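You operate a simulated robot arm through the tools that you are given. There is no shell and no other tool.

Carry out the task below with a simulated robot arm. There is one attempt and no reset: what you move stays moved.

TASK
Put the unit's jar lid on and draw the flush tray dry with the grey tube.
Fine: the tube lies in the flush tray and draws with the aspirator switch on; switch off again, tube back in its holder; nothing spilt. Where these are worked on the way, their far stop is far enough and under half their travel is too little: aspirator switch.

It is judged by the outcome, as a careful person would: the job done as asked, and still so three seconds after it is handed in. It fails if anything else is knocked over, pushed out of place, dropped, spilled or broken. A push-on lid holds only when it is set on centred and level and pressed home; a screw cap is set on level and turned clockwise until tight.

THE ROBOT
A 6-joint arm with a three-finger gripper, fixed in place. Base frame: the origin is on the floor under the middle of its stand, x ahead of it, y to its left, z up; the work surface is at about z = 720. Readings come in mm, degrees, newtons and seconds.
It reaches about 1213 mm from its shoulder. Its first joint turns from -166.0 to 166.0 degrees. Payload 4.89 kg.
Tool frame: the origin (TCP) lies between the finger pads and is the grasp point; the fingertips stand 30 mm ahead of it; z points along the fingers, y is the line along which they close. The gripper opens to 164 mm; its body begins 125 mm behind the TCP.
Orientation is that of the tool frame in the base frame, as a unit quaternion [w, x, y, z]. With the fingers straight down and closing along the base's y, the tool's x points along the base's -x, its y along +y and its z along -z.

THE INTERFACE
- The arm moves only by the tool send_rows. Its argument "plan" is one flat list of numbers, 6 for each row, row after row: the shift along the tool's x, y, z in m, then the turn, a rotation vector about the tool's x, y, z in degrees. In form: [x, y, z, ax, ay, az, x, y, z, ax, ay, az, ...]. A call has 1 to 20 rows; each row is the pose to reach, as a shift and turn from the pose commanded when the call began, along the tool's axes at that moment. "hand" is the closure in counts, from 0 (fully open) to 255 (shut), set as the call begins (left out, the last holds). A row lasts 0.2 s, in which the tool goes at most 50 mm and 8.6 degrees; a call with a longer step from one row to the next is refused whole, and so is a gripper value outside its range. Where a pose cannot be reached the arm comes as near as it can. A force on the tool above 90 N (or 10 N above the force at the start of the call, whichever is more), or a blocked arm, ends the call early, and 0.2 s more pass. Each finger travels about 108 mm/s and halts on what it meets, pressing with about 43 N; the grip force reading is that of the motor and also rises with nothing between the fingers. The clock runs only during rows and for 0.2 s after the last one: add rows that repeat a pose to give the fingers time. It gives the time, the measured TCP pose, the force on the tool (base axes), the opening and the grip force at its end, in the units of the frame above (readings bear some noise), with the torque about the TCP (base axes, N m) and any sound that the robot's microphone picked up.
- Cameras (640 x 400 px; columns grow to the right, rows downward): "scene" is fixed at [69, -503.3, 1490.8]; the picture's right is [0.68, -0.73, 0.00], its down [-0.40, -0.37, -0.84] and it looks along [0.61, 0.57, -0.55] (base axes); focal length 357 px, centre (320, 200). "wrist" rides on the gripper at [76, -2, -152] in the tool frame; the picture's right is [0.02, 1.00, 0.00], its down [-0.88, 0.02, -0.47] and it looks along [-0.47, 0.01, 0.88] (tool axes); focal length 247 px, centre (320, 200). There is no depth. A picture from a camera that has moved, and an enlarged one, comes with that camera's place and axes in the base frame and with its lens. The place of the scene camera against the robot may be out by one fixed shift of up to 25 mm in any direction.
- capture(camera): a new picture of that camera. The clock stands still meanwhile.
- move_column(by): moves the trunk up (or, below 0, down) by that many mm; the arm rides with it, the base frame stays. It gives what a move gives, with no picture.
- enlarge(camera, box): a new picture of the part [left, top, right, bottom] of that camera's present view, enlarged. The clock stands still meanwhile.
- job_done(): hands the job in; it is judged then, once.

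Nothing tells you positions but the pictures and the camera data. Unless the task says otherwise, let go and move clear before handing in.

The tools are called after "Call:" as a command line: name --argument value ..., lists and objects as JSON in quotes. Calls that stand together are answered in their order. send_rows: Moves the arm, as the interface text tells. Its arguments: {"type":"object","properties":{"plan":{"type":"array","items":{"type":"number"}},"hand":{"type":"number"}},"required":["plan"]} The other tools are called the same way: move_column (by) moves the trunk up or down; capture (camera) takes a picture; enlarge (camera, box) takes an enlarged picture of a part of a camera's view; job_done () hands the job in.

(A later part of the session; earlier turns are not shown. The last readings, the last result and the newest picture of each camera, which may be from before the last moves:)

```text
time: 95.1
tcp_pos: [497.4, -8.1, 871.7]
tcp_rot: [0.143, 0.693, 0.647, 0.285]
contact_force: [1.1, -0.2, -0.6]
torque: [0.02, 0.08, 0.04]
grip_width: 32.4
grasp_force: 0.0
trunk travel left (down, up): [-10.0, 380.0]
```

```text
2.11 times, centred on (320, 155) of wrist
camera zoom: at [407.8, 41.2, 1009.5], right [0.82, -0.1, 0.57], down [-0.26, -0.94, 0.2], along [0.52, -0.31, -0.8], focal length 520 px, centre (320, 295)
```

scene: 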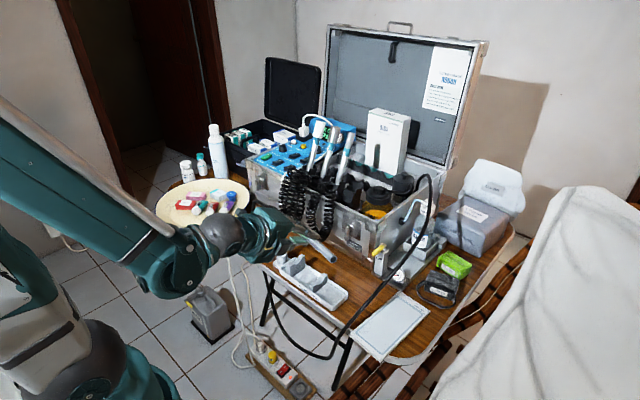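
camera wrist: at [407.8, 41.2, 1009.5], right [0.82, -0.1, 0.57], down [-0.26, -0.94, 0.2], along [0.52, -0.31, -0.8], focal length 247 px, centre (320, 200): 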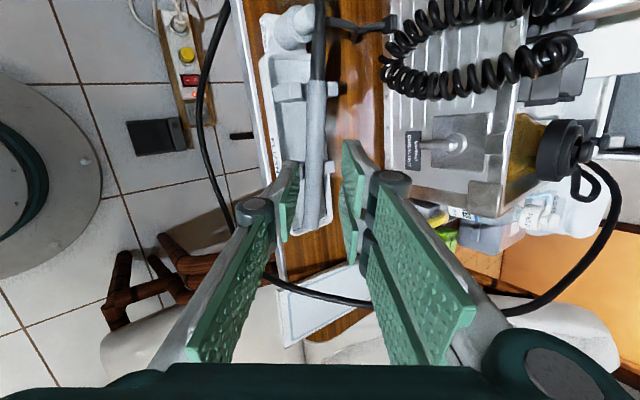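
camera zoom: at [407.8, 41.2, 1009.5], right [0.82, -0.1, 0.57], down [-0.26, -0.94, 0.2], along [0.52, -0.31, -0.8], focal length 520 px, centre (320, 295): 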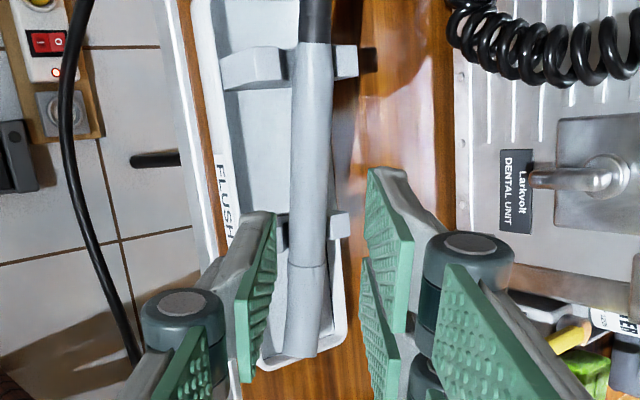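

I'll look at the mouth and the floor beneath it.

Call:
enlarge --camera "scene" --box '[320, 278, 360, 306]'

Call:
enlarge --camera "wrist" --box '[270, 150, 350, 240]'

```text
14.29 times, centred on (340, 292) of scene
camera zoom: at [69.0, -503.3, 1490.8], right [0.68, -0.73, 0.0], down [-0.4, -0.37, -0.84], along [0.61, 0.57, -0.55], focal length 5095 px, centre (34, -1114)
```

zoom: 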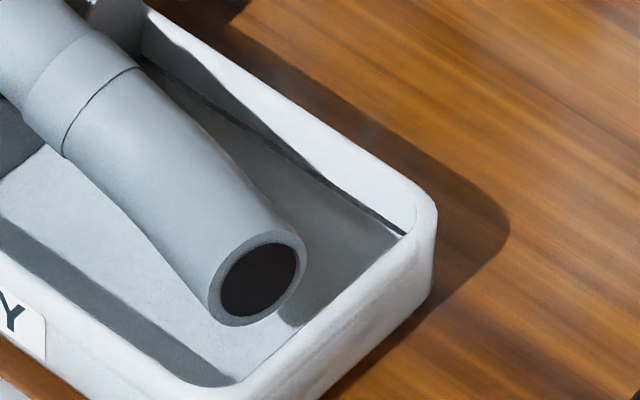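

```text
4.44 times, centred on (310, 195) of wrist
camera zoom: at [407.8, 41.2, 1009.5], right [0.82, -0.1, 0.57], down [-0.26, -0.94, 0.2], along [0.52, -0.31, -0.8], focal length 1098 px, centre (364, 222)
```

zoom: 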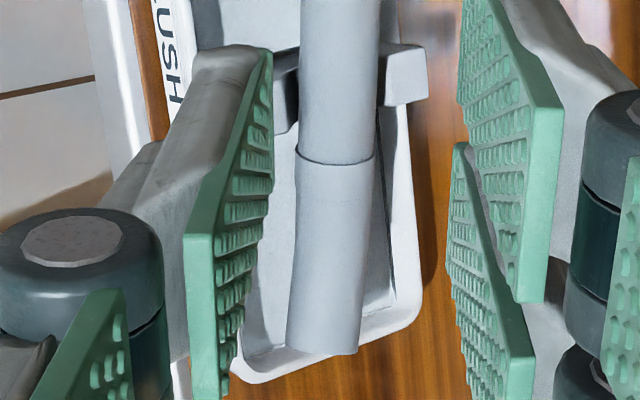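

The tube lies in both cradles with its mouth down in the tray end. Next is the aspirator switch: its I half is at about (846, 372, 908), with the O half at (868, 372). I'll lift away, then square the hand to vertical.

Call:
send_rows --plan '[0.0081, 0.027, -0.0268, 0, 0, 0, 0.0162, 0.0539, -0.0537, 0, 0, 0, 0.0243, 0.0809, -0.0805, 0, 0, 0, 0.0323, 0.1079, -0.1073, 0, 0, 0, 0.0404, 0.1348, -0.1342, 0, 0, 0, 0.0485, 0.1618, -0.161, 0, 0, 0, 0.0485, 0.1618, -0.161, 0, 0, 0]'

Call:
capture --camera "scene"

Call:
capture --camera "wrist"

```text
time: 96.7
tcp_pos: [532.5, -8.6, 1101.2]
tcp_rot: [0.141, 0.693, 0.647, 0.285]
contact_force: [0.9, 0.3, -0.2]
torque: [0.01, -0.02, -0.01]
grip_width: 32.0
grasp_force: 0.1
trunk travel left (down, up): [-10.0, 380.0]
```

```text
taken
```

scene: 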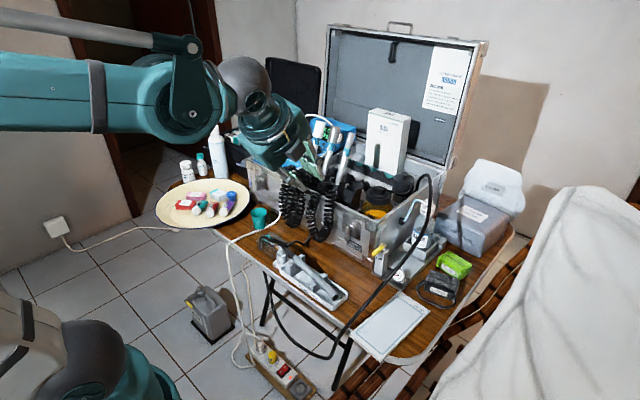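

```text
taken
camera wrist: at [442.7, 41.4, 1239.2], right [0.82, -0.1, 0.57], down [-0.26, -0.94, 0.2], along [0.52, -0.31, -0.8], focal length 247 px, centre (320, 200)
```

wrist: 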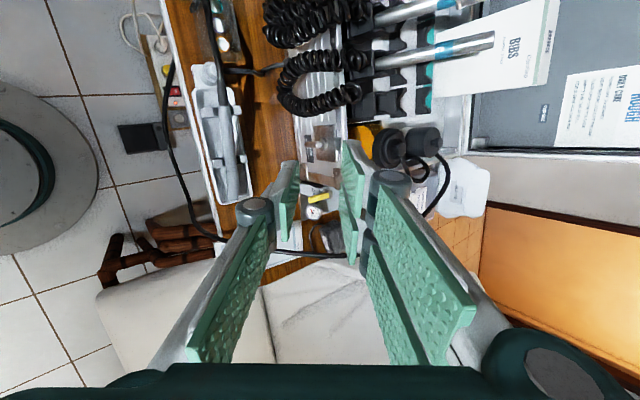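

I'll check the tube once more from here.

Call:
enlarge --camera "wrist" --box '[180, 50, 276, 215]'

Call:
enlarge --camera "scene" --box '[250, 225, 362, 315]'

```text
2.42 times, centred on (228, 132) of wrist
camera zoom: at [442.7, 41.4, 1239.2], right [0.82, -0.1, 0.57], down [-0.26, -0.94, 0.2], along [0.52, -0.31, -0.8], focal length 599 px, centre (543, 364)
```

zoom: 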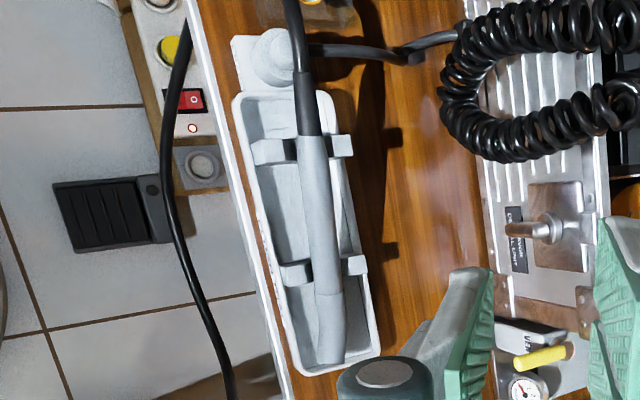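

```text
4.44 times, centred on (306, 270) of scene
camera zoom: at [69.0, -503.3, 1490.8], right [0.68, -0.73, 0.0], down [-0.4, -0.37, -0.84], along [0.61, 0.57, -0.55], focal length 1585 px, centre (382, -111)
```

zoom: 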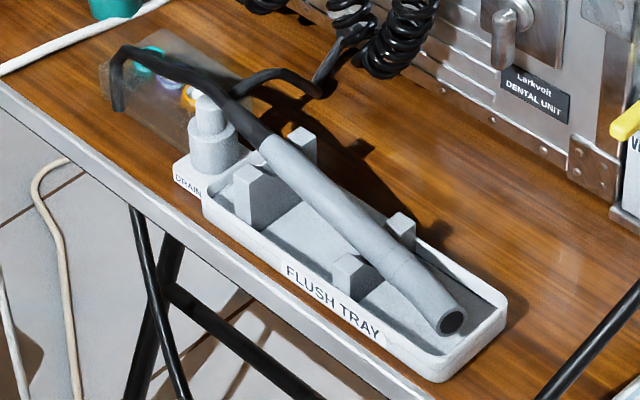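

The tube is lying well. Now squaring the hand to vertical and closing it for pressing.

Call:
send_rows --plan '[0, 0, 0, 0, -5, -3.5, 0, 0, 0, 0, -9.98, -7, 0, 0, 0, 0, -9.98, -7]' --hand 255

Call:
send_rows --plan '[0, 0, 0, 8, 0, 0, 0, 0, 0, 16, 0, 0, 0, 0, 0, 24, 0, 0, 0, 0, 0, 32, 0, 0, 0, 0, 0, 35, 0, 0, 0, 0, 0, 35, 0, 0]'

Call:
send_rows --plan '[0, 0, -0.04, 0, 0, 0, 0.03, 0.025, -0.06, 0, 0, 0, 0.06, 0.05, -0.07, 0, 0, 0, 0.09, 0.075, -0.07, 0, 0, 0, 0.12, 0.1, -0.07, 0, 0, 0, 0.15, 0.125, -0.07, 0, 0, 0, 0.18, 0.15, -0.07, 0, 0, 0, 0.21, 0.175, -0.07, 0, 0, 0, 0.24, 0.2, -0.07, 0, 0, 0, 0.27, 0.225, -0.07, 0, 0, 0, 0.3, 0.25, -0.07, 0, 0, 0, 0.33, 0.27, -0.07, 0, 0, 0, 0.34, 0.28, -0.07, 0, 0, 0, 0.34, 0.28, -0.07, 0, 0, 0]'

Call:
capture --camera "wrist"

Call:
capture --camera "scene"

```text
time: 97.5
tcp_pos: [532.8, -8.2, 1100.6]
tcp_rot: [0.213, 0.674, 0.674, 0.214]
contact_force: [1.3, 0.6, 0.4]
torque: [0.02, -0.02, 0.02]
grip_width: 0.2
grasp_force: 42.8
trunk travel left (down, up): [-10.0, 380.0]
```

```text
time: 98.9
tcp_pos: [533.9, -7.8, 1101.7]
tcp_rot: [0.001, 0.708, 0.707, 0.002]
contact_force: [0.2, 1.0, 0.5]
torque: [-0.01, -0.04, -0.03]
grip_width: 0.0
grasp_force: 42.7
trunk travel left (down, up): [-10.0, 380.0]
```

```text
time: 101.9
tcp_pos: [812.7, 328.9, 1170.1]
tcp_rot: [0.002, 0.708, 0.707, 0.002]
contact_force: [0.1, 0.5, -0.3]
torque: [0.02, 0.02, -0.04]
grip_width: 0.3
grasp_force: 43.4
trunk travel left (down, up): [-10.0, 380.0]
```

```text
taken
camera wrist: at [810.9, 406.6, 1325.6], right [1.0, 0.02, 0.01], down [0.02, -0.88, 0.47], along [0.01, -0.47, -0.88], focal length 247 px, centre (320, 200)
```

wrist: 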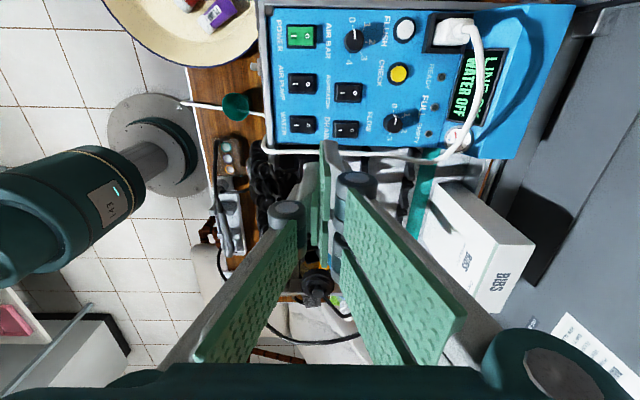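

```text
taken
```

scene: 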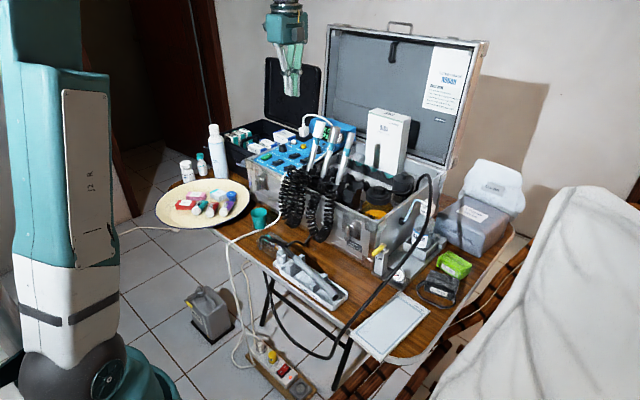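

The panel is right below. I'll zoom to locate the aspirator rocker precisely.

Call:
enlarge --camera "wrist" --box '[280, 60, 408, 140]'

Call:
enlarge --camera "wrist" --box '[324, 74, 372, 108]'

Call:
enlarge --camera "wrist" --box '[410, 10, 540, 160]'

```text
5.00 times, centred on (344, 100) of wrist
camera zoom: at [810.9, 406.6, 1325.6], right [1.0, 0.02, 0.01], down [0.02, -0.88, 0.47], along [0.01, -0.47, -0.88], focal length 1235 px, centre (200, 700)
```

zoom: 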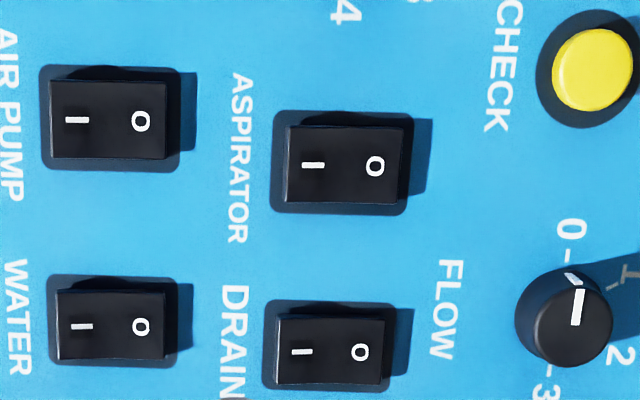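

```text
11.76 times, centred on (348, 91) of wrist
camera zoom: at [810.9, 406.6, 1325.6], right [1.0, 0.02, 0.01], down [0.02, -0.88, 0.47], along [0.01, -0.47, -0.88], focal length 2906 px, centre (-9, 1482)
```

zoom: 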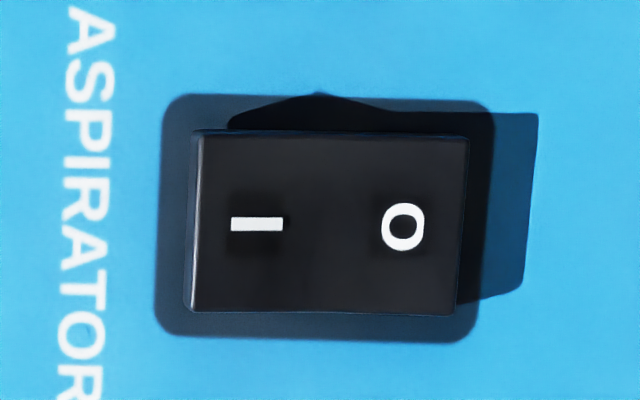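

```text
2.67 times, centred on (475, 85) of wrist
camera zoom: at [810.9, 406.6, 1325.6], right [1.0, 0.02, 0.01], down [0.02, -0.88, 0.47], along [0.01, -0.47, -0.88], focal length 659 px, centre (-93, 507)
```

zoom: 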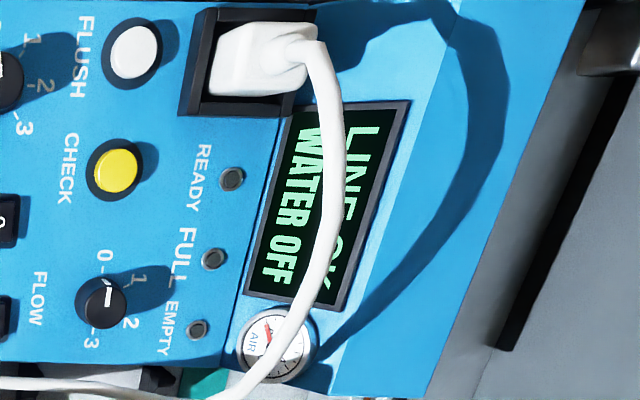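

The I half is centred near (847, 373) and O near (866.5, 373). I'll tilt the hand 20° so that the single finger's edge leads, and move in above the I end.

Call:
send_rows --plan '[0, 0, 0, -7, 0, 0, 0, 0, 0, -14, 0, 0, 0, 0, 0, -20, 0, 0, 0, 0, 0, -20, 0, 0]'

Call:
send_rows --plan '[0.022, 0.015, 0.005, 0, 0, 0, 0.0441, 0.0304, 0.011, 0, 0, 0, 0.0441, 0.017, 0.048, 0, 0, 0, 0.0441, 0.003, 0.086, 0, 0, 0, 0.0441, -0.011, 0.124, 0, 0, 0, 0.0441, -0.0244, 0.1614, 0, 0, 0, 0.0441, -0.0244, 0.1614, 0, 0, 0]'

Call:
capture --camera "wrist"

Call:
enlarge --camera "scene" --box '[250, 100, 346, 180]'

```text
time: 102.9
tcp_pos: [814.1, 330.2, 1172.9]
tcp_rot: [0.125, 0.696, 0.696, 0.125]
contact_force: [-0.2, -0.2, 0.5]
torque: [0.04, -0.01, -0.02]
grip_width: 0.2
grasp_force: 42.6
trunk travel left (down, up): [-10.0, 380.0]
```

```text
time: 104.5
tcp_pos: [845.3, 375.1, 1011.9]
tcp_rot: [0.124, 0.696, 0.696, 0.124]
contact_force: [-1.0, 0.3, -0.1]
torque: [0.01, -0.02, -0.01]
grip_width: 0.3
grasp_force: 42.6
trunk travel left (down, up): [-10.0, 380.0]
```

```text
taken
camera wrist: at [790.8, 452.0, 1155.6], right [0.94, 0.02, 0.35], down [-0.15, -0.88, 0.45], along [0.32, -0.47, -0.82], focal length 247 px, centre (320, 200)
```

wrist: 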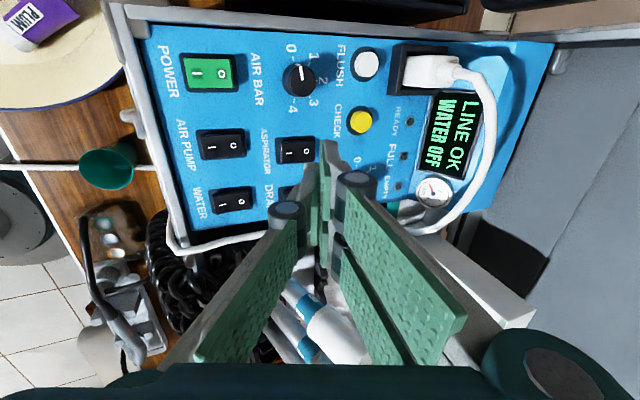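

```text
5.00 times, centred on (298, 140) of scene
camera zoom: at [69.0, -503.3, 1490.8], right [0.68, -0.73, 0.0], down [-0.4, -0.37, -0.84], along [0.61, 0.57, -0.55], focal length 1783 px, centre (430, 500)
```

zoom: 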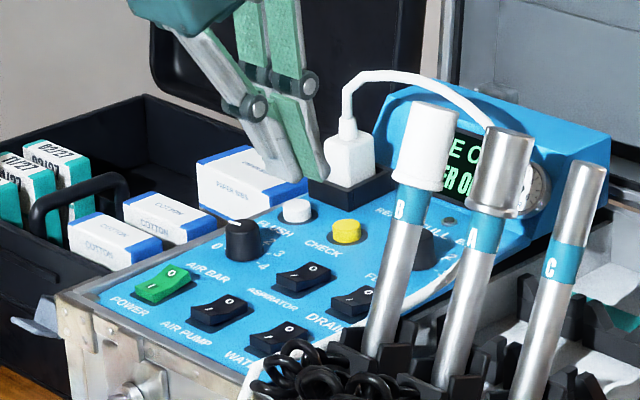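

I'll zoom to see the fingertip relative to the rocker.

Call:
enlarge --camera "wrist" --box '[262, 110, 390, 190]'

Call:
enlarge --camera "scene" --box '[280, 120, 328, 170]'

```text
5.00 times, centred on (326, 150) of wrist
camera zoom: at [790.8, 452.0, 1155.6], right [0.94, 0.02, 0.35], down [-0.15, -0.88, 0.45], along [0.32, -0.47, -0.82], focal length 1235 px, centre (290, 450)
```

zoom: 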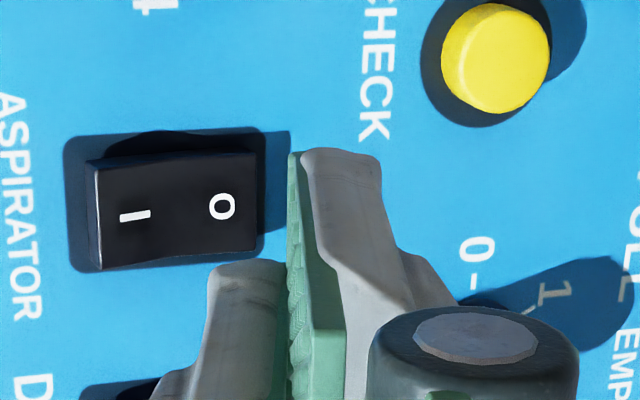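

```text
8.00 times, centred on (304, 145) of scene
camera zoom: at [69.0, -503.3, 1490.8], right [0.68, -0.73, 0.0], down [-0.4, -0.37, -0.84], along [0.61, 0.57, -0.55], focal length 2853 px, centre (448, 640)
```

zoom: 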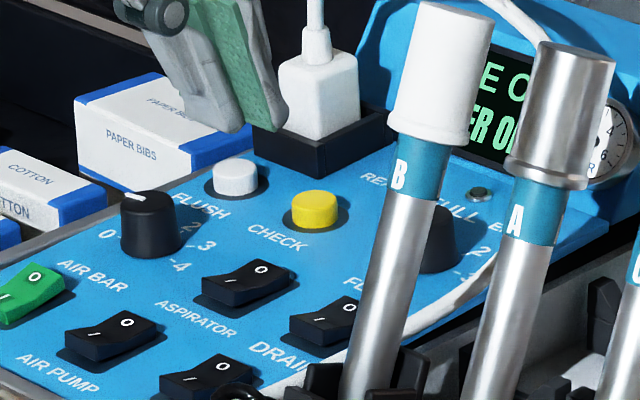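

The single finger's edge is at x≈844, y≈374, right over the I end. Descending to just above it.

Call:
send_rows --plan '[-0.001, -0.0068, 0.0188, 0, 0, 0, -0.0015, -0.0137, 0.0376, 0, 0, 0, -0.0015, -0.0198, 0.0545, 0, 0, 0, -0.0015, -0.0198, 0.0545, 0, 0, 0]'

Call:
enlarge --camera "wrist" --box '[262, 110, 390, 190]'

Call:
enlarge --camera "scene" --box '[280, 120, 328, 170]'

```text
time: 105.5
tcp_pos: [846.9, 374.0, 956.5]
tcp_rot: [0.125, 0.696, 0.696, 0.125]
contact_force: [-0.5, -0.9, -0.3]
torque: [0.02, 0.01, 0.05]
grip_width: 0.0
grasp_force: 42.9
trunk travel left (down, up): [-10.0, 380.0]
```

```text
5.00 times, centred on (326, 150) of wrist
camera zoom: at [792.8, 450.6, 1099.5], right [0.94, 0.02, 0.35], down [-0.15, -0.88, 0.45], along [0.32, -0.47, -0.82], focal length 1235 px, centre (290, 450)
```

zoom: 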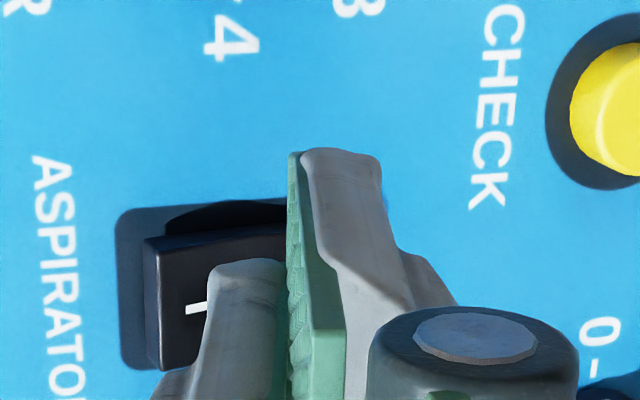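

```text
8.00 times, centred on (304, 145) of scene
camera zoom: at [69.0, -503.3, 1490.8], right [0.68, -0.73, 0.0], down [-0.4, -0.37, -0.84], along [0.61, 0.57, -0.55], focal length 2853 px, centre (448, 640)
```

zoom: 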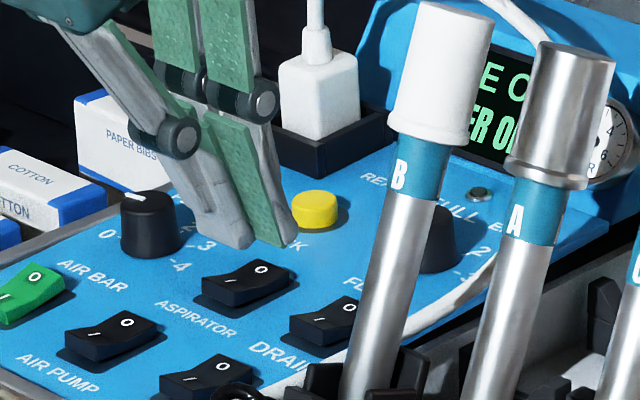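

I'll shift 4 mm toward the I end for a better lever, then come down to touch it.

Call:
send_rows --plan '[0, -0.0038, -0.0014, 0, 0, 0, 0, -0.0055, 0.0033, 0, 0, 0, 0, -0.0072, 0.008, 0, 0, 0, 0, -0.0072, 0.008, 0, 0, 0]'

Call:
send_rows --plan '[0, -0.0007, 0.0019, 0, 0, 0, 0, -0.0014, 0.0038, 0, 0, 0, 0, -0.0014, 0.0038, 0, 0, 0]'

Call:
enlarge --camera "wrist" --box '[262, 110, 390, 190]'

Call:
enlarge --camera "scene" --box '[284, 136, 324, 166]'

```text
time: 106.5
tcp_pos: [844.0, 374.0, 947.3]
tcp_rot: [0.124, 0.696, 0.696, 0.125]
contact_force: [-0.1, -0.2, 0.0]
torque: [0.01, -0.02, 0.03]
grip_width: 0.0
grasp_force: 42.9
trunk travel left (down, up): [-10.0, 380.0]
```

```text
time: 107.3
tcp_pos: [844.0, 373.3, 940.7]
tcp_rot: [0.125, 0.696, 0.696, 0.125]
contact_force: [1.1, -0.7, -0.5]
torque: [0.02, 0.01, -0.02]
grip_width: 0.0
grasp_force: 42.8
trunk travel left (down, up): [-10.0, 380.0]
```

```text
5.00 times, centred on (326, 150) of wrist
camera zoom: at [789.9, 450.9, 1085.1], right [0.94, 0.02, 0.35], down [-0.15, -0.88, 0.45], along [0.32, -0.47, -0.82], focal length 1235 px, centre (290, 450)
```

zoom: 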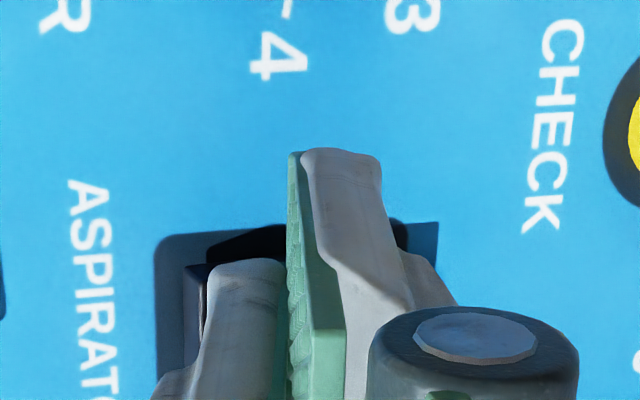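

```text
13.33 times, centred on (304, 151) of scene
camera zoom: at [69.0, -503.3, 1490.8], right [0.68, -0.73, 0.0], down [-0.4, -0.37, -0.84], along [0.61, 0.57, -0.55], focal length 4755 px, centre (533, 853)
```

zoom: 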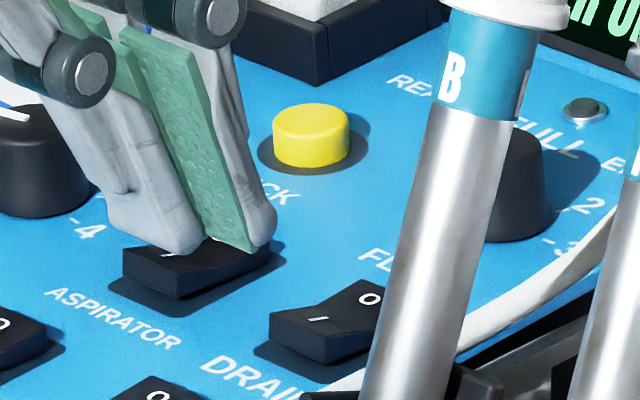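

Before pressing, I want to compare rocker positions: POWER is on and WATER is off, which tells me which tilt means "on".

Call:
enlarge --camera "scene" --box '[276, 148, 300, 164]'

Call:
enlarge --camera "scene" --box '[296, 158, 316, 174]'

Call:
enlarge --camera "scene" --box '[264, 146, 296, 168]'

Call:
enlarge --camera "scene" --box '[298, 144, 322, 160]'

```text
16.00 times, centred on (288, 156) of scene
camera zoom: at [69.0, -503.3, 1490.8], right [0.68, -0.73, 0.0], down [-0.4, -0.37, -0.84], along [0.61, 0.57, -0.55], focal length 5706 px, centre (832, 904)
```

zoom: 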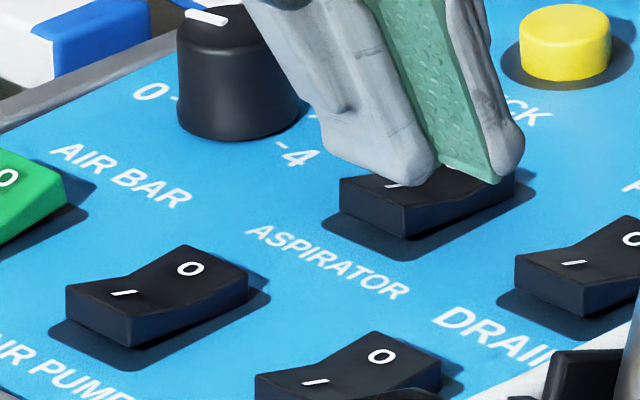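

```text
16.00 times, centred on (306, 166) of scene
camera zoom: at [69.0, -503.3, 1490.8], right [0.68, -0.73, 0.0], down [-0.4, -0.37, -0.84], along [0.61, 0.57, -0.55], focal length 5706 px, centre (544, 744)
```

zoom: 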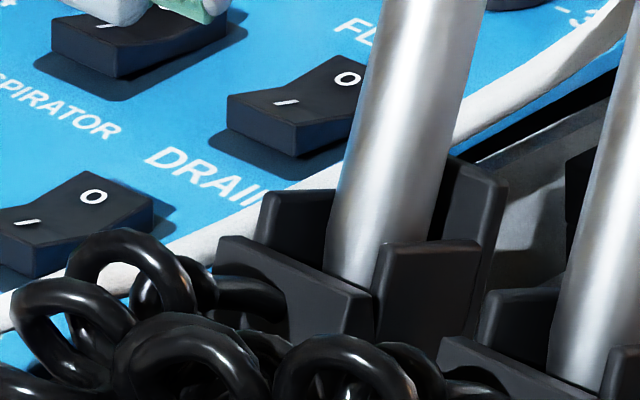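

```text
16.00 times, centred on (280, 157) of scene
camera zoom: at [69.0, -503.3, 1490.8], right [0.68, -0.73, 0.0], down [-0.4, -0.37, -0.84], along [0.61, 0.57, -0.55], focal length 5706 px, centre (960, 888)
```

zoom: 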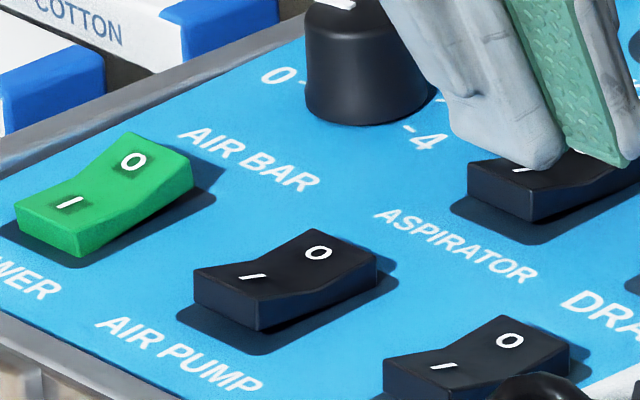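

```text
16.00 times, centred on (310, 152) of scene
camera zoom: at [69.0, -503.3, 1490.8], right [0.68, -0.73, 0.0], down [-0.4, -0.37, -0.84], along [0.61, 0.57, -0.55], focal length 5706 px, centre (480, 968)
```

zoom: 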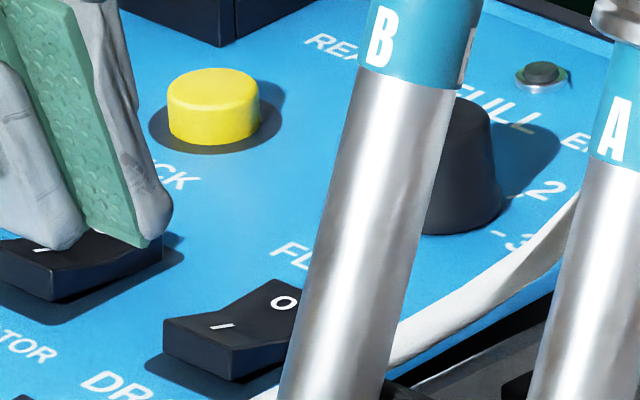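

Comparing tilts confirms POWER has its I end down (on) and the black rockers have I up (off). I'll press the I end now in small steps.

Call:
send_rows --plan '[0, -0.0005, 0.0014, 0, 0, 0, 0, -0.001, 0.0028, 0, 0, 0, 0, -0.001, 0.0028, 0, 0, 0]'

Call:
send_rows --plan '[0, -0.0005, 0.0014, 0, 0, 0, 0, -0.001, 0.0028, 0, 0, 0, 0, -0.001, 0.0028, 0, 0, 0]'

Call:
enlarge --camera "scene" --box '[284, 144, 316, 166]'

```text
time: 108.1
tcp_pos: [844.6, 373.6, 937.3]
tcp_rot: [0.124, 0.696, 0.696, 0.125]
contact_force: [-1.5, 1.1, 2.0]
torque: [-0.02, 0.01, 0.03]
grip_width: 0.0
grasp_force: 43.3
trunk travel left (down, up): [-10.0, 380.0]
```

```text
time: 108.9
tcp_pos: [842.8, 373.5, 936.3]
tcp_rot: [0.125, 0.697, 0.695, 0.125]
contact_force: [0.2, -1.1, -0.4]
torque: [0.0, -0.01, 0.03]
grip_width: 0.0
grasp_force: 42.6
trunk travel left (down, up): [-10.0, 380.0]
```

```text
16.00 times, centred on (300, 155) of scene
camera zoom: at [69.0, -503.3, 1490.8], right [0.68, -0.73, 0.0], down [-0.4, -0.37, -0.84], along [0.61, 0.57, -0.55], focal length 5706 px, centre (640, 920)
```

zoom: 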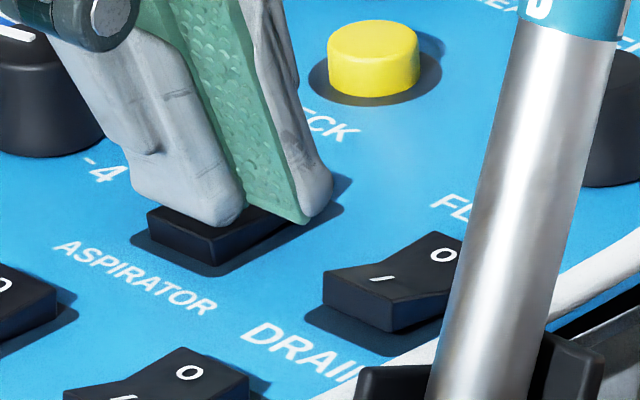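

The edge is now below the rocker's original height, so it is moving. I'll press on to the firm stop.

Call:
send_rows --plan '[0, -0.0003, 0.001, 0, 0, 0, 0, -0.0007, 0.0019, 0, 0, 0, 0, -0.0007, 0.0019, 0, 0, 0]'

Call:
send_rows --plan '[0, -0.0003, 0.001, 0, 0, 0, 0, -0.0007, 0.0019, 0, 0, 0, 0, -0.0007, 0.0019, 0, 0, 0]'

Call:
enlarge --camera "scene" --box '[284, 144, 316, 166]'

Call:
enlarge --camera "scene" --box '[306, 118, 346, 143]'

```text
time: 109.7
tcp_pos: [843.1, 374.4, 935.6]
tcp_rot: [0.126, 0.696, 0.696, 0.125]
contact_force: [5.1, 0.4, 22.8]
torque: [-0.04, -0.13, 0.03]
grip_width: 0.0
grasp_force: 43.1
trunk travel left (down, up): [-10.0, 380.0]
```

```text
time: 110.5
tcp_pos: [843.3, 375.5, 934.1]
tcp_rot: [0.124, 0.696, 0.695, 0.126]
contact_force: [-3.8, 0.4, 49.0]
torque: [-0.09, -0.01, -0.03]
grip_width: 0.0
grasp_force: 43.1
trunk travel left (down, up): [-10.0, 380.0]
```

```text
16.00 times, centred on (300, 155) of scene
camera zoom: at [69.0, -503.3, 1490.8], right [0.68, -0.73, 0.0], down [-0.4, -0.37, -0.84], along [0.61, 0.57, -0.55], focal length 5706 px, centre (640, 920)
```

zoom: 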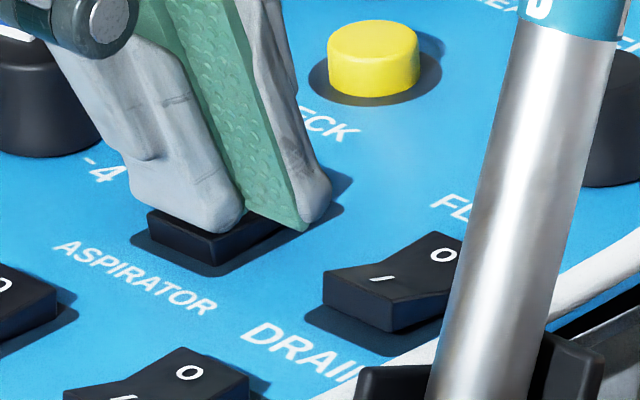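

```text
16.00 times, centred on (326, 130) of scene
camera zoom: at [69.0, -503.3, 1490.8], right [0.68, -0.73, 0.0], down [-0.4, -0.37, -0.84], along [0.61, 0.57, -0.55], focal length 5706 px, centre (224, 1312)
```

zoom: 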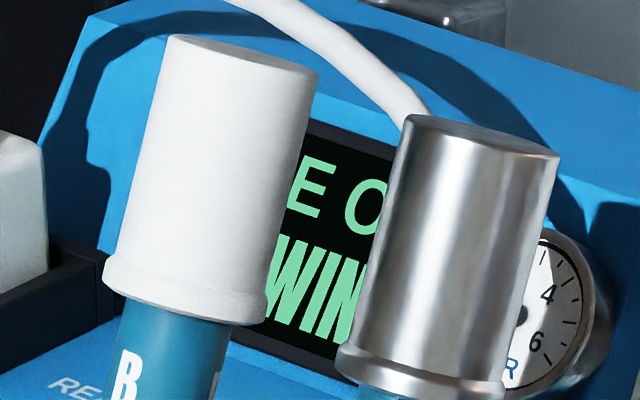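

The display now reads "…WIN…", i.e. "DRAWING". I'll lift the finger off and let time pass while watching the display.

Call:
send_rows --plan '[0, 0.0017, -0.0047, 0, 0, 0, 0, 0.0068, -0.0188, 0, 0, 0, 0, 0.012, -0.033, 0, 0, 0, 0, 0.012, -0.033, 0, 0, 0]'

Call:
capture --camera "wrist"

Call:
enlarge --camera "scene" --box '[284, 144, 316, 166]'

Call:
enlarge --camera "scene" --box '[270, 235, 354, 300]'

```text
time: 111.5
tcp_pos: [844.2, 373.4, 965.8]
tcp_rot: [0.124, 0.696, 0.696, 0.125]
contact_force: [0.1, 0.1, 0.3]
torque: [-0.02, -0.01, -0.06]
grip_width: 0.0
grasp_force: 43.2
trunk travel left (down, up): [-10.0, 380.0]
```

```text
taken
camera wrist: at [789.8, 450.0, 1109.5], right [0.94, 0.02, 0.35], down [-0.15, -0.88, 0.45], along [0.31, -0.47, -0.82], focal length 247 px, centre (320, 200)
```

wrist: 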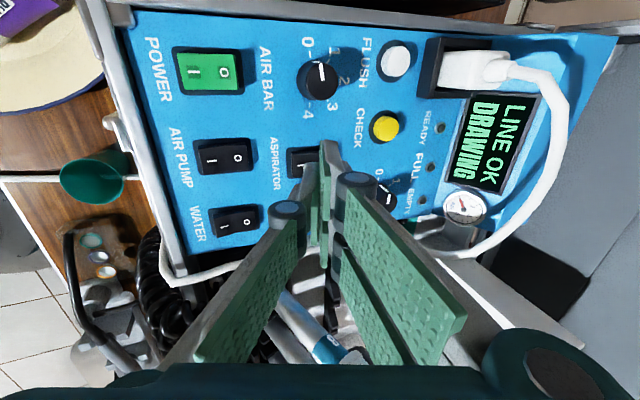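

```text
16.00 times, centred on (300, 155) of scene
camera zoom: at [69.0, -503.3, 1490.8], right [0.68, -0.73, 0.0], down [-0.4, -0.37, -0.84], along [0.61, 0.57, -0.55], focal length 5706 px, centre (640, 920)
```

zoom: 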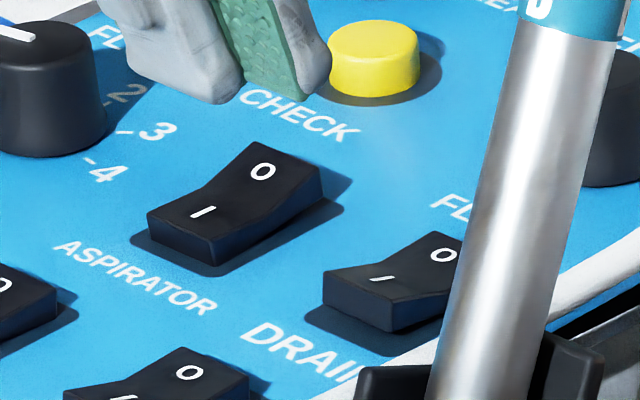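

```text
6.15 times, centred on (312, 268) of scene
camera zoom: at [69.0, -503.3, 1490.8], right [0.68, -0.73, 0.0], down [-0.4, -0.37, -0.84], along [0.61, 0.57, -0.55], focal length 2195 px, centre (369, -215)
```

zoom: 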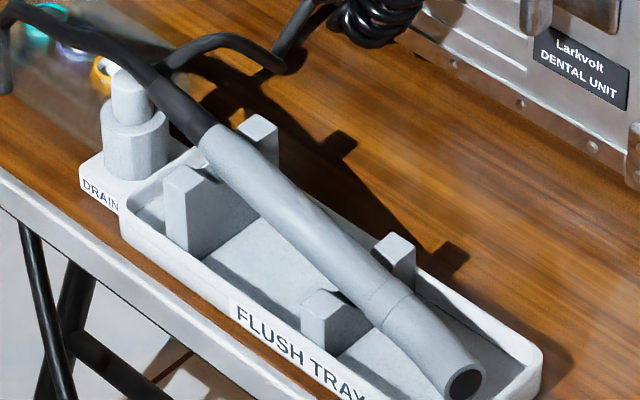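

"LINE OK / DRAWING", with the switch latched on. I'll shift over the O end while it draws, then wait and watch.

Call:
send_rows --plan '[0, 0.0127, 0.0046, 0, 0, 0, 0, 0.0254, 0.0092, 0, 0, 0, 0, 0.0254, 0.0092, 0, 0, 0, 0, 0.0254, 0.0092, 0, 0, 0, 0, 0.0254, 0.0092, 0, 0, 0, 0, 0.0254, 0.0092, 0, 0, 0, 0, 0.0254, 0.0092, 0, 0, 0, 0, 0.0254, 0.0092, 0, 0, 0, 0, 0.0254, 0.0092, 0, 0, 0, 0, 0.0254, 0.0092, 0, 0, 0, 0, 0.0254, 0.0092, 0, 0, 0, 0, 0.0254, 0.0092, 0, 0, 0]'

Call:
capture --camera "wrist"

Call:
enlarge --camera "scene" --box '[270, 235, 354, 300]'

```text
time: 114.1
tcp_pos: [871.5, 372.4, 966.5]
tcp_rot: [0.125, 0.696, 0.696, 0.125]
contact_force: [0.1, 0.7, 0.5]
torque: [-0.01, 0.0, -0.02]
grip_width: 0.2
grasp_force: 42.9
trunk travel left (down, up): [-10.0, 380.0]
```

```text
taken
camera wrist: at [816.9, 450.5, 1110.5], right [0.94, 0.02, 0.35], down [-0.15, -0.88, 0.45], along [0.32, -0.47, -0.82], focal length 247 px, centre (320, 200)
```

wrist: 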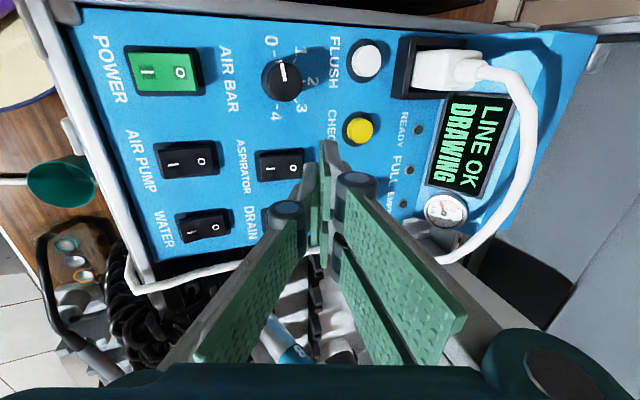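

```text
6.15 times, centred on (312, 268) of scene
camera zoom: at [69.0, -503.3, 1490.8], right [0.68, -0.73, 0.0], down [-0.4, -0.37, -0.84], along [0.61, 0.57, -0.55], focal length 2195 px, centre (369, -215)
```

zoom: 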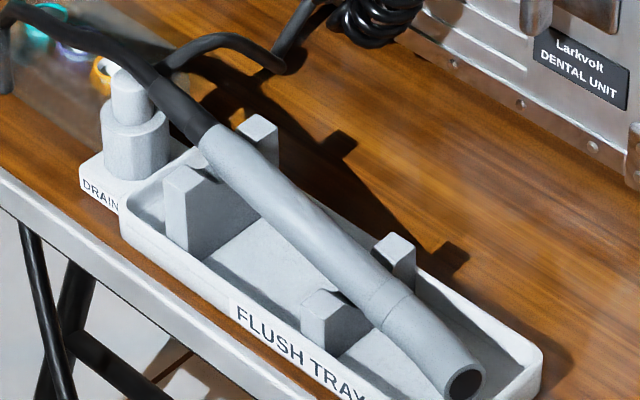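

Still "DRAWING". I'll wait four more seconds.

Call:
send_rows --plan '[0, 0, 0, 0, 0, 0, 0, 0, 0, 0, 0, 0, 0, 0, 0, 0, 0, 0, 0, 0, 0, 0, 0, 0, 0, 0, 0, 0, 0, 0, 0, 0, 0, 0, 0, 0, 0, 0, 0, 0, 0, 0, 0, 0, 0, 0, 0, 0, 0, 0, 0, 0, 0, 0, 0, 0, 0, 0, 0, 0, 0, 0, 0, 0, 0, 0, 0, 0, 0, 0, 0, 0, 0, 0, 0, 0, 0, 0, 0, 0, 0, 0, 0, 0, 0, 0, 0, 0, 0, 0, 0, 0, 0, 0, 0, 0, 0, 0, 0, 0, 0, 0, 0, 0, 0, 0, 0, 0, 0, 0, 0, 0, 0, 0, 0, 0, 0, 0, 0, 0]'

Call:
capture --camera "wrist"

Call:
enlarge --camera "scene" --box '[270, 235, 354, 300]'

Call:
enlarge --camera "scene" --box '[350, 170, 414, 220]'

```text
time: 118.3
tcp_pos: [870.7, 373.0, 966.8]
tcp_rot: [0.124, 0.696, 0.696, 0.124]
contact_force: [-0.2, 0.0, -0.1]
torque: [-0.01, 0.0, 0.03]
grip_width: 0.1
grasp_force: 42.9
trunk travel left (down, up): [-10.0, 380.0]
```

```text
taken
camera wrist: at [816.9, 450.5, 1110.5], right [0.94, 0.02, 0.35], down [-0.15, -0.88, 0.45], along [0.31, -0.47, -0.82], focal length 247 px, centre (320, 200)
```

wrist: 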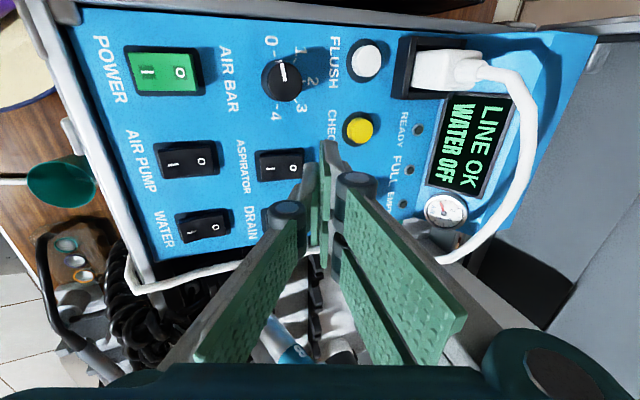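

```text
6.15 times, centred on (312, 268) of scene
camera zoom: at [69.0, -503.3, 1490.8], right [0.68, -0.73, 0.0], down [-0.4, -0.37, -0.84], along [0.61, 0.57, -0.55], focal length 2195 px, centre (369, -215)
```

zoom: 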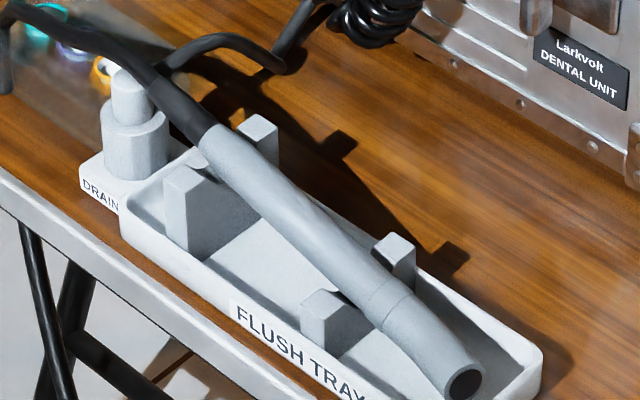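

```text
8.00 times, centred on (382, 195) of scene
camera zoom: at [69.0, -503.3, 1490.8], right [0.68, -0.73, 0.0], down [-0.4, -0.37, -0.84], along [0.61, 0.57, -0.55], focal length 2853 px, centre (-176, 240)
```

zoom: 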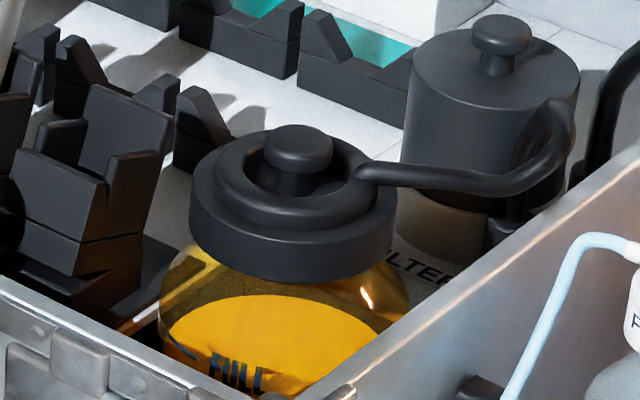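

"DRAWING" has cleared, the tray floor looks dry and the jar level has risen, so the tray is drawn dry. Now pressing the O end to switch off.

Call:
send_rows --plan '[0, -0.0024, 0.0066, 0, 0, 0, 0, -0.0048, 0.0132, 0, 0, 0, 0, -0.0068, 0.0188, 0, 0, 0, 0, -0.0068, 0.0188, 0, 0, 0]'

Call:
send_rows --plan '[0, -0.0007, 0.0019, 0, 0, 0, 0, -0.0014, 0.0038, 0, 0, 0, 0, -0.0014, 0.0038, 0, 0, 0]'

Call:
send_rows --plan '[0, -0.0007, 0.0019, 0, 0, 0, 0, -0.0014, 0.0038, 0, 0, 0, 0, -0.0014, 0.0038, 0, 0, 0]'

Call:
enlarge --camera "scene" --box '[284, 144, 316, 166]'

```text
time: 119.3
tcp_pos: [871.2, 373.3, 947.3]
tcp_rot: [0.124, 0.696, 0.696, 0.125]
contact_force: [0.5, -0.3, 0.0]
torque: [0.05, 0.0, 0.0]
grip_width: 0.0
grasp_force: 42.7
trunk travel left (down, up): [-10.0, 380.0]
```

```text
time: 120.1
tcp_pos: [870.2, 374.7, 943.0]
tcp_rot: [0.125, 0.696, 0.696, 0.124]
contact_force: [0.1, -0.2, 0.0]
torque: [0.0, 0.0, -0.02]
grip_width: 0.0
grasp_force: 42.8
trunk travel left (down, up): [-10.0, 380.0]
```

```text
time: 120.9
tcp_pos: [871.0, 372.7, 939.2]
tcp_rot: [0.125, 0.696, 0.696, 0.124]
contact_force: [0.5, -0.2, 1.4]
torque: [0.0, 0.03, 0.01]
grip_width: 0.2
grasp_force: 43.2
trunk travel left (down, up): [-10.0, 380.0]
```

```text
16.00 times, centred on (300, 155) of scene
camera zoom: at [69.0, -503.3, 1490.8], right [0.68, -0.73, 0.0], down [-0.4, -0.37, -0.84], along [0.61, 0.57, -0.55], focal length 5706 px, centre (640, 920)
```

zoom: 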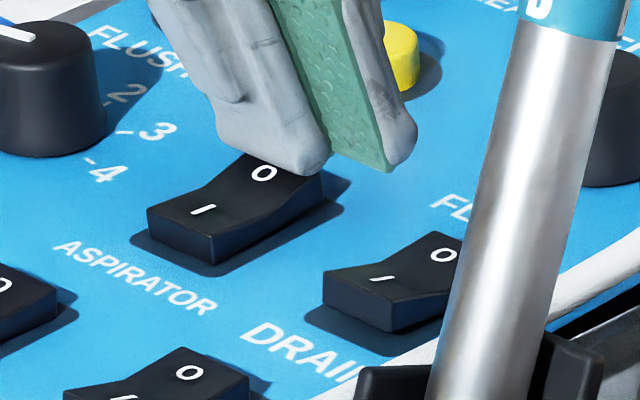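

Contact with the O end is just beginning. Pressing on to the stop.

Call:
send_rows --plan '[0, -0.0007, 0.0019, 0, 0, 0, 0, -0.0014, 0.0038, 0, 0, 0, 0, -0.0014, 0.0038, 0, 0, 0]'

Call:
send_rows --plan '[0, -0.0003, 0.001, 0, 0, 0, 0, -0.0007, 0.0019, 0, 0, 0, 0, -0.0007, 0.0019, 0, 0, 0]'

Call:
enlarge --camera "scene" --box '[284, 144, 316, 166]'

```text
time: 121.7
tcp_pos: [870.6, 373.3, 936.4]
tcp_rot: [0.124, 0.696, 0.696, 0.124]
contact_force: [1.8, -1.7, 11.7]
torque: [-0.08, -0.01, 0.0]
grip_width: 0.0
grasp_force: 43.1
trunk travel left (down, up): [-10.0, 380.0]
```

```text
time: 122.5
tcp_pos: [870.1, 372.8, 934.6]
tcp_rot: [0.126, 0.696, 0.696, 0.126]
contact_force: [17.9, 3.3, 51.7]
torque: [-0.05, -0.55, 0.07]
grip_width: 0.2
grasp_force: 42.6
trunk travel left (down, up): [-10.0, 380.0]
```

```text
16.00 times, centred on (300, 155) of scene
camera zoom: at [69.0, -503.3, 1490.8], right [0.68, -0.73, 0.0], down [-0.4, -0.37, -0.84], along [0.61, 0.57, -0.55], focal length 5706 px, centre (640, 920)
```

zoom: 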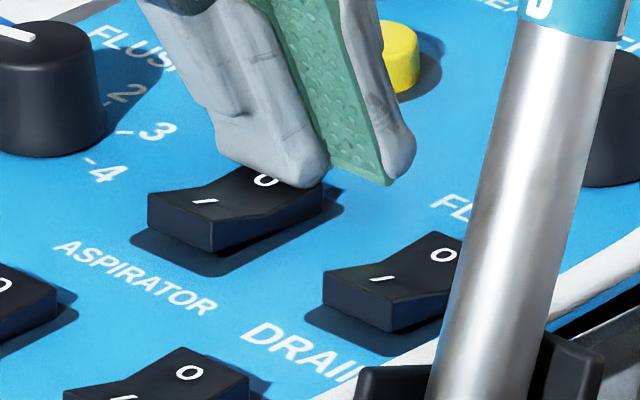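

It has toggled to the off tilt. I'll lift off and verify.

Call:
send_rows --plan '[0, 0.0017, -0.0047, 0, 0, 0, 0, 0.0068, -0.0188, 0, 0, 0, 0, 0.014, -0.038, 0, 0, 0, 0, 0.021, -0.058, 0, 0, 0, 0, 0.021, -0.058, 0, 0, 0]'

Call:
enlarge --camera "scene" --box '[276, 144, 316, 169]'

Call:
capture --camera "wrist"

```text
time: 123.7
tcp_pos: [869.2, 373.6, 994.1]
tcp_rot: [0.124, 0.696, 0.696, 0.124]
contact_force: [0.0, 0.2, -0.5]
torque: [0.01, 0.02, -0.01]
grip_width: 0.0
grasp_force: 43.1
trunk travel left (down, up): [-10.0, 380.0]
```

```text
16.00 times, centred on (296, 156) of scene
camera zoom: at [69.0, -503.3, 1490.8], right [0.68, -0.73, 0.0], down [-0.4, -0.37, -0.84], along [0.61, 0.57, -0.55], focal length 5706 px, centre (704, 896)
```

zoom: 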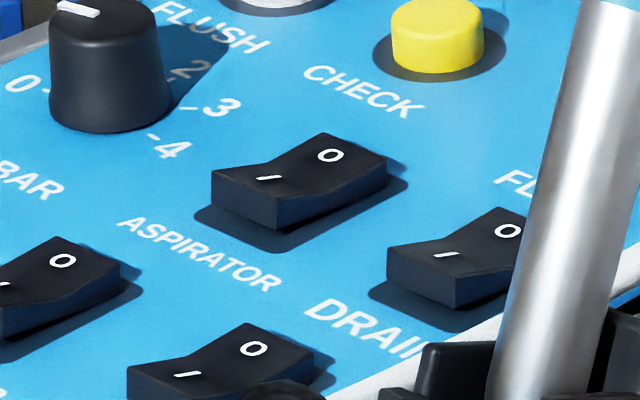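

```text
taken
camera wrist: at [815.5, 450.7, 1137.7], right [0.94, 0.02, 0.35], down [-0.15, -0.88, 0.45], along [0.31, -0.47, -0.82], focal length 247 px, centre (320, 200)
```

wrist: 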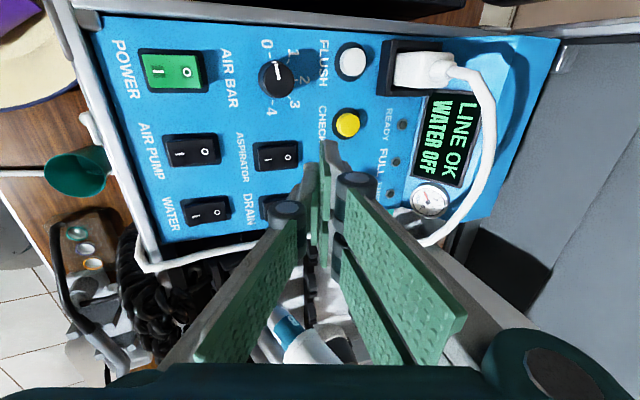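

Aspirator is off again. Now to fetch the tube: I'll rise, cross back to the tray side and restore the tray approach orientation with the hand opened to about 44 mm.

Call:
send_rows --plan '[0, 0.0137, -0.0376, 0, 0, 0, 0, 0.0274, -0.0752, 0, 0, 0, 0, 0.041, -0.1128, 0, 0, 0, 0, 0.0513, -0.141, 0, 0, 0, 0, 0.0513, -0.141, 0, 0, 0]'

Call:
send_rows --plan '[-0.0288, -0.0278, -0.0065, 0, 0, 0, -0.0575, -0.0557, -0.013, 0, 0, 0, -0.0863, -0.0835, -0.0196, 0, 0, 0, -0.1151, -0.1114, -0.0261, 0, 0, 0, -0.1438, -0.1392, -0.0326, 0, 0, 0, -0.1726, -0.167, -0.0391, 0, 0, 0, -0.2014, -0.1949, -0.0457, 0, 0, 0, -0.2302, -0.2227, -0.0522, 0, 0, 0, -0.2589, -0.2505, -0.0587, 0, 0, 0, -0.2877, -0.2784, -0.0652, 0, 0, 0, -0.3165, -0.3062, -0.0718, 0, 0, 0, -0.3452, -0.3341, -0.0783, 0, 0, 0, -0.374, -0.3619, -0.0848, 0, 0, 0, -0.374, -0.3619, -0.0848, 0, 0, 0]' --hand 187

Call:
send_rows --plan '[0, 0, 0, -7.5, 0, 0, 0, 0, 0, -15, 0, 0, 0, 0, 0, -15, 0, 0]'

Call:
send_rows --plan '[0, 0, 0, 0, 5, 3.5, 0, 0, 0, 0, 9.98, 7, 0, 0, 0, 0, 9.98, 7]'

Call:
capture --camera "wrist"

```text
time: 124.9
tcp_pos: [869.8, 375.3, 1144.5]
tcp_rot: [0.124, 0.696, 0.696, 0.125]
contact_force: [0.1, 0.3, 0.4]
torque: [-0.02, 0.0, 0.0]
grip_width: 0.1
grasp_force: 43.2
trunk travel left (down, up): [-10.0, 380.0]
```

```text
time: 127.9
tcp_pos: [500.8, -1.6, 1099.4]
tcp_rot: [0.125, 0.696, 0.697, 0.124]
contact_force: [-0.1, 0.1, -0.1]
torque: [0.01, 0.08, -0.02]
grip_width: 44.0
grasp_force: 0.0
trunk travel left (down, up): [-10.0, 380.0]
```

```text
time: 128.7
tcp_pos: [501.4, -0.7, 1098.8]
tcp_rot: [0.214, 0.673, 0.674, 0.215]
contact_force: [1.0, 0.5, -0.4]
torque: [-0.01, 0.08, -0.03]
grip_width: 43.6
grasp_force: 0.1
trunk travel left (down, up): [-10.0, 380.0]
```

```text
time: 129.5
tcp_pos: [500.0, 0.4, 1099.1]
tcp_rot: [0.141, 0.693, 0.647, 0.285]
contact_force: [-0.5, -0.6, 0.2]
torque: [0.01, -0.03, -0.04]
grip_width: 43.6
grasp_force: 0.0
trunk travel left (down, up): [-10.0, 380.0]
```

```text
taken
camera wrist: at [411.0, 48.9, 1236.8], right [0.82, -0.1, 0.57], down [-0.26, -0.95, 0.2], along [0.52, -0.31, -0.8], focal length 247 px, centre (320, 200)
```

wrist: 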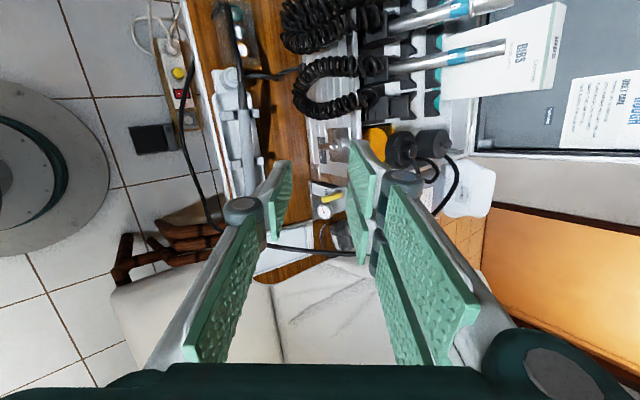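

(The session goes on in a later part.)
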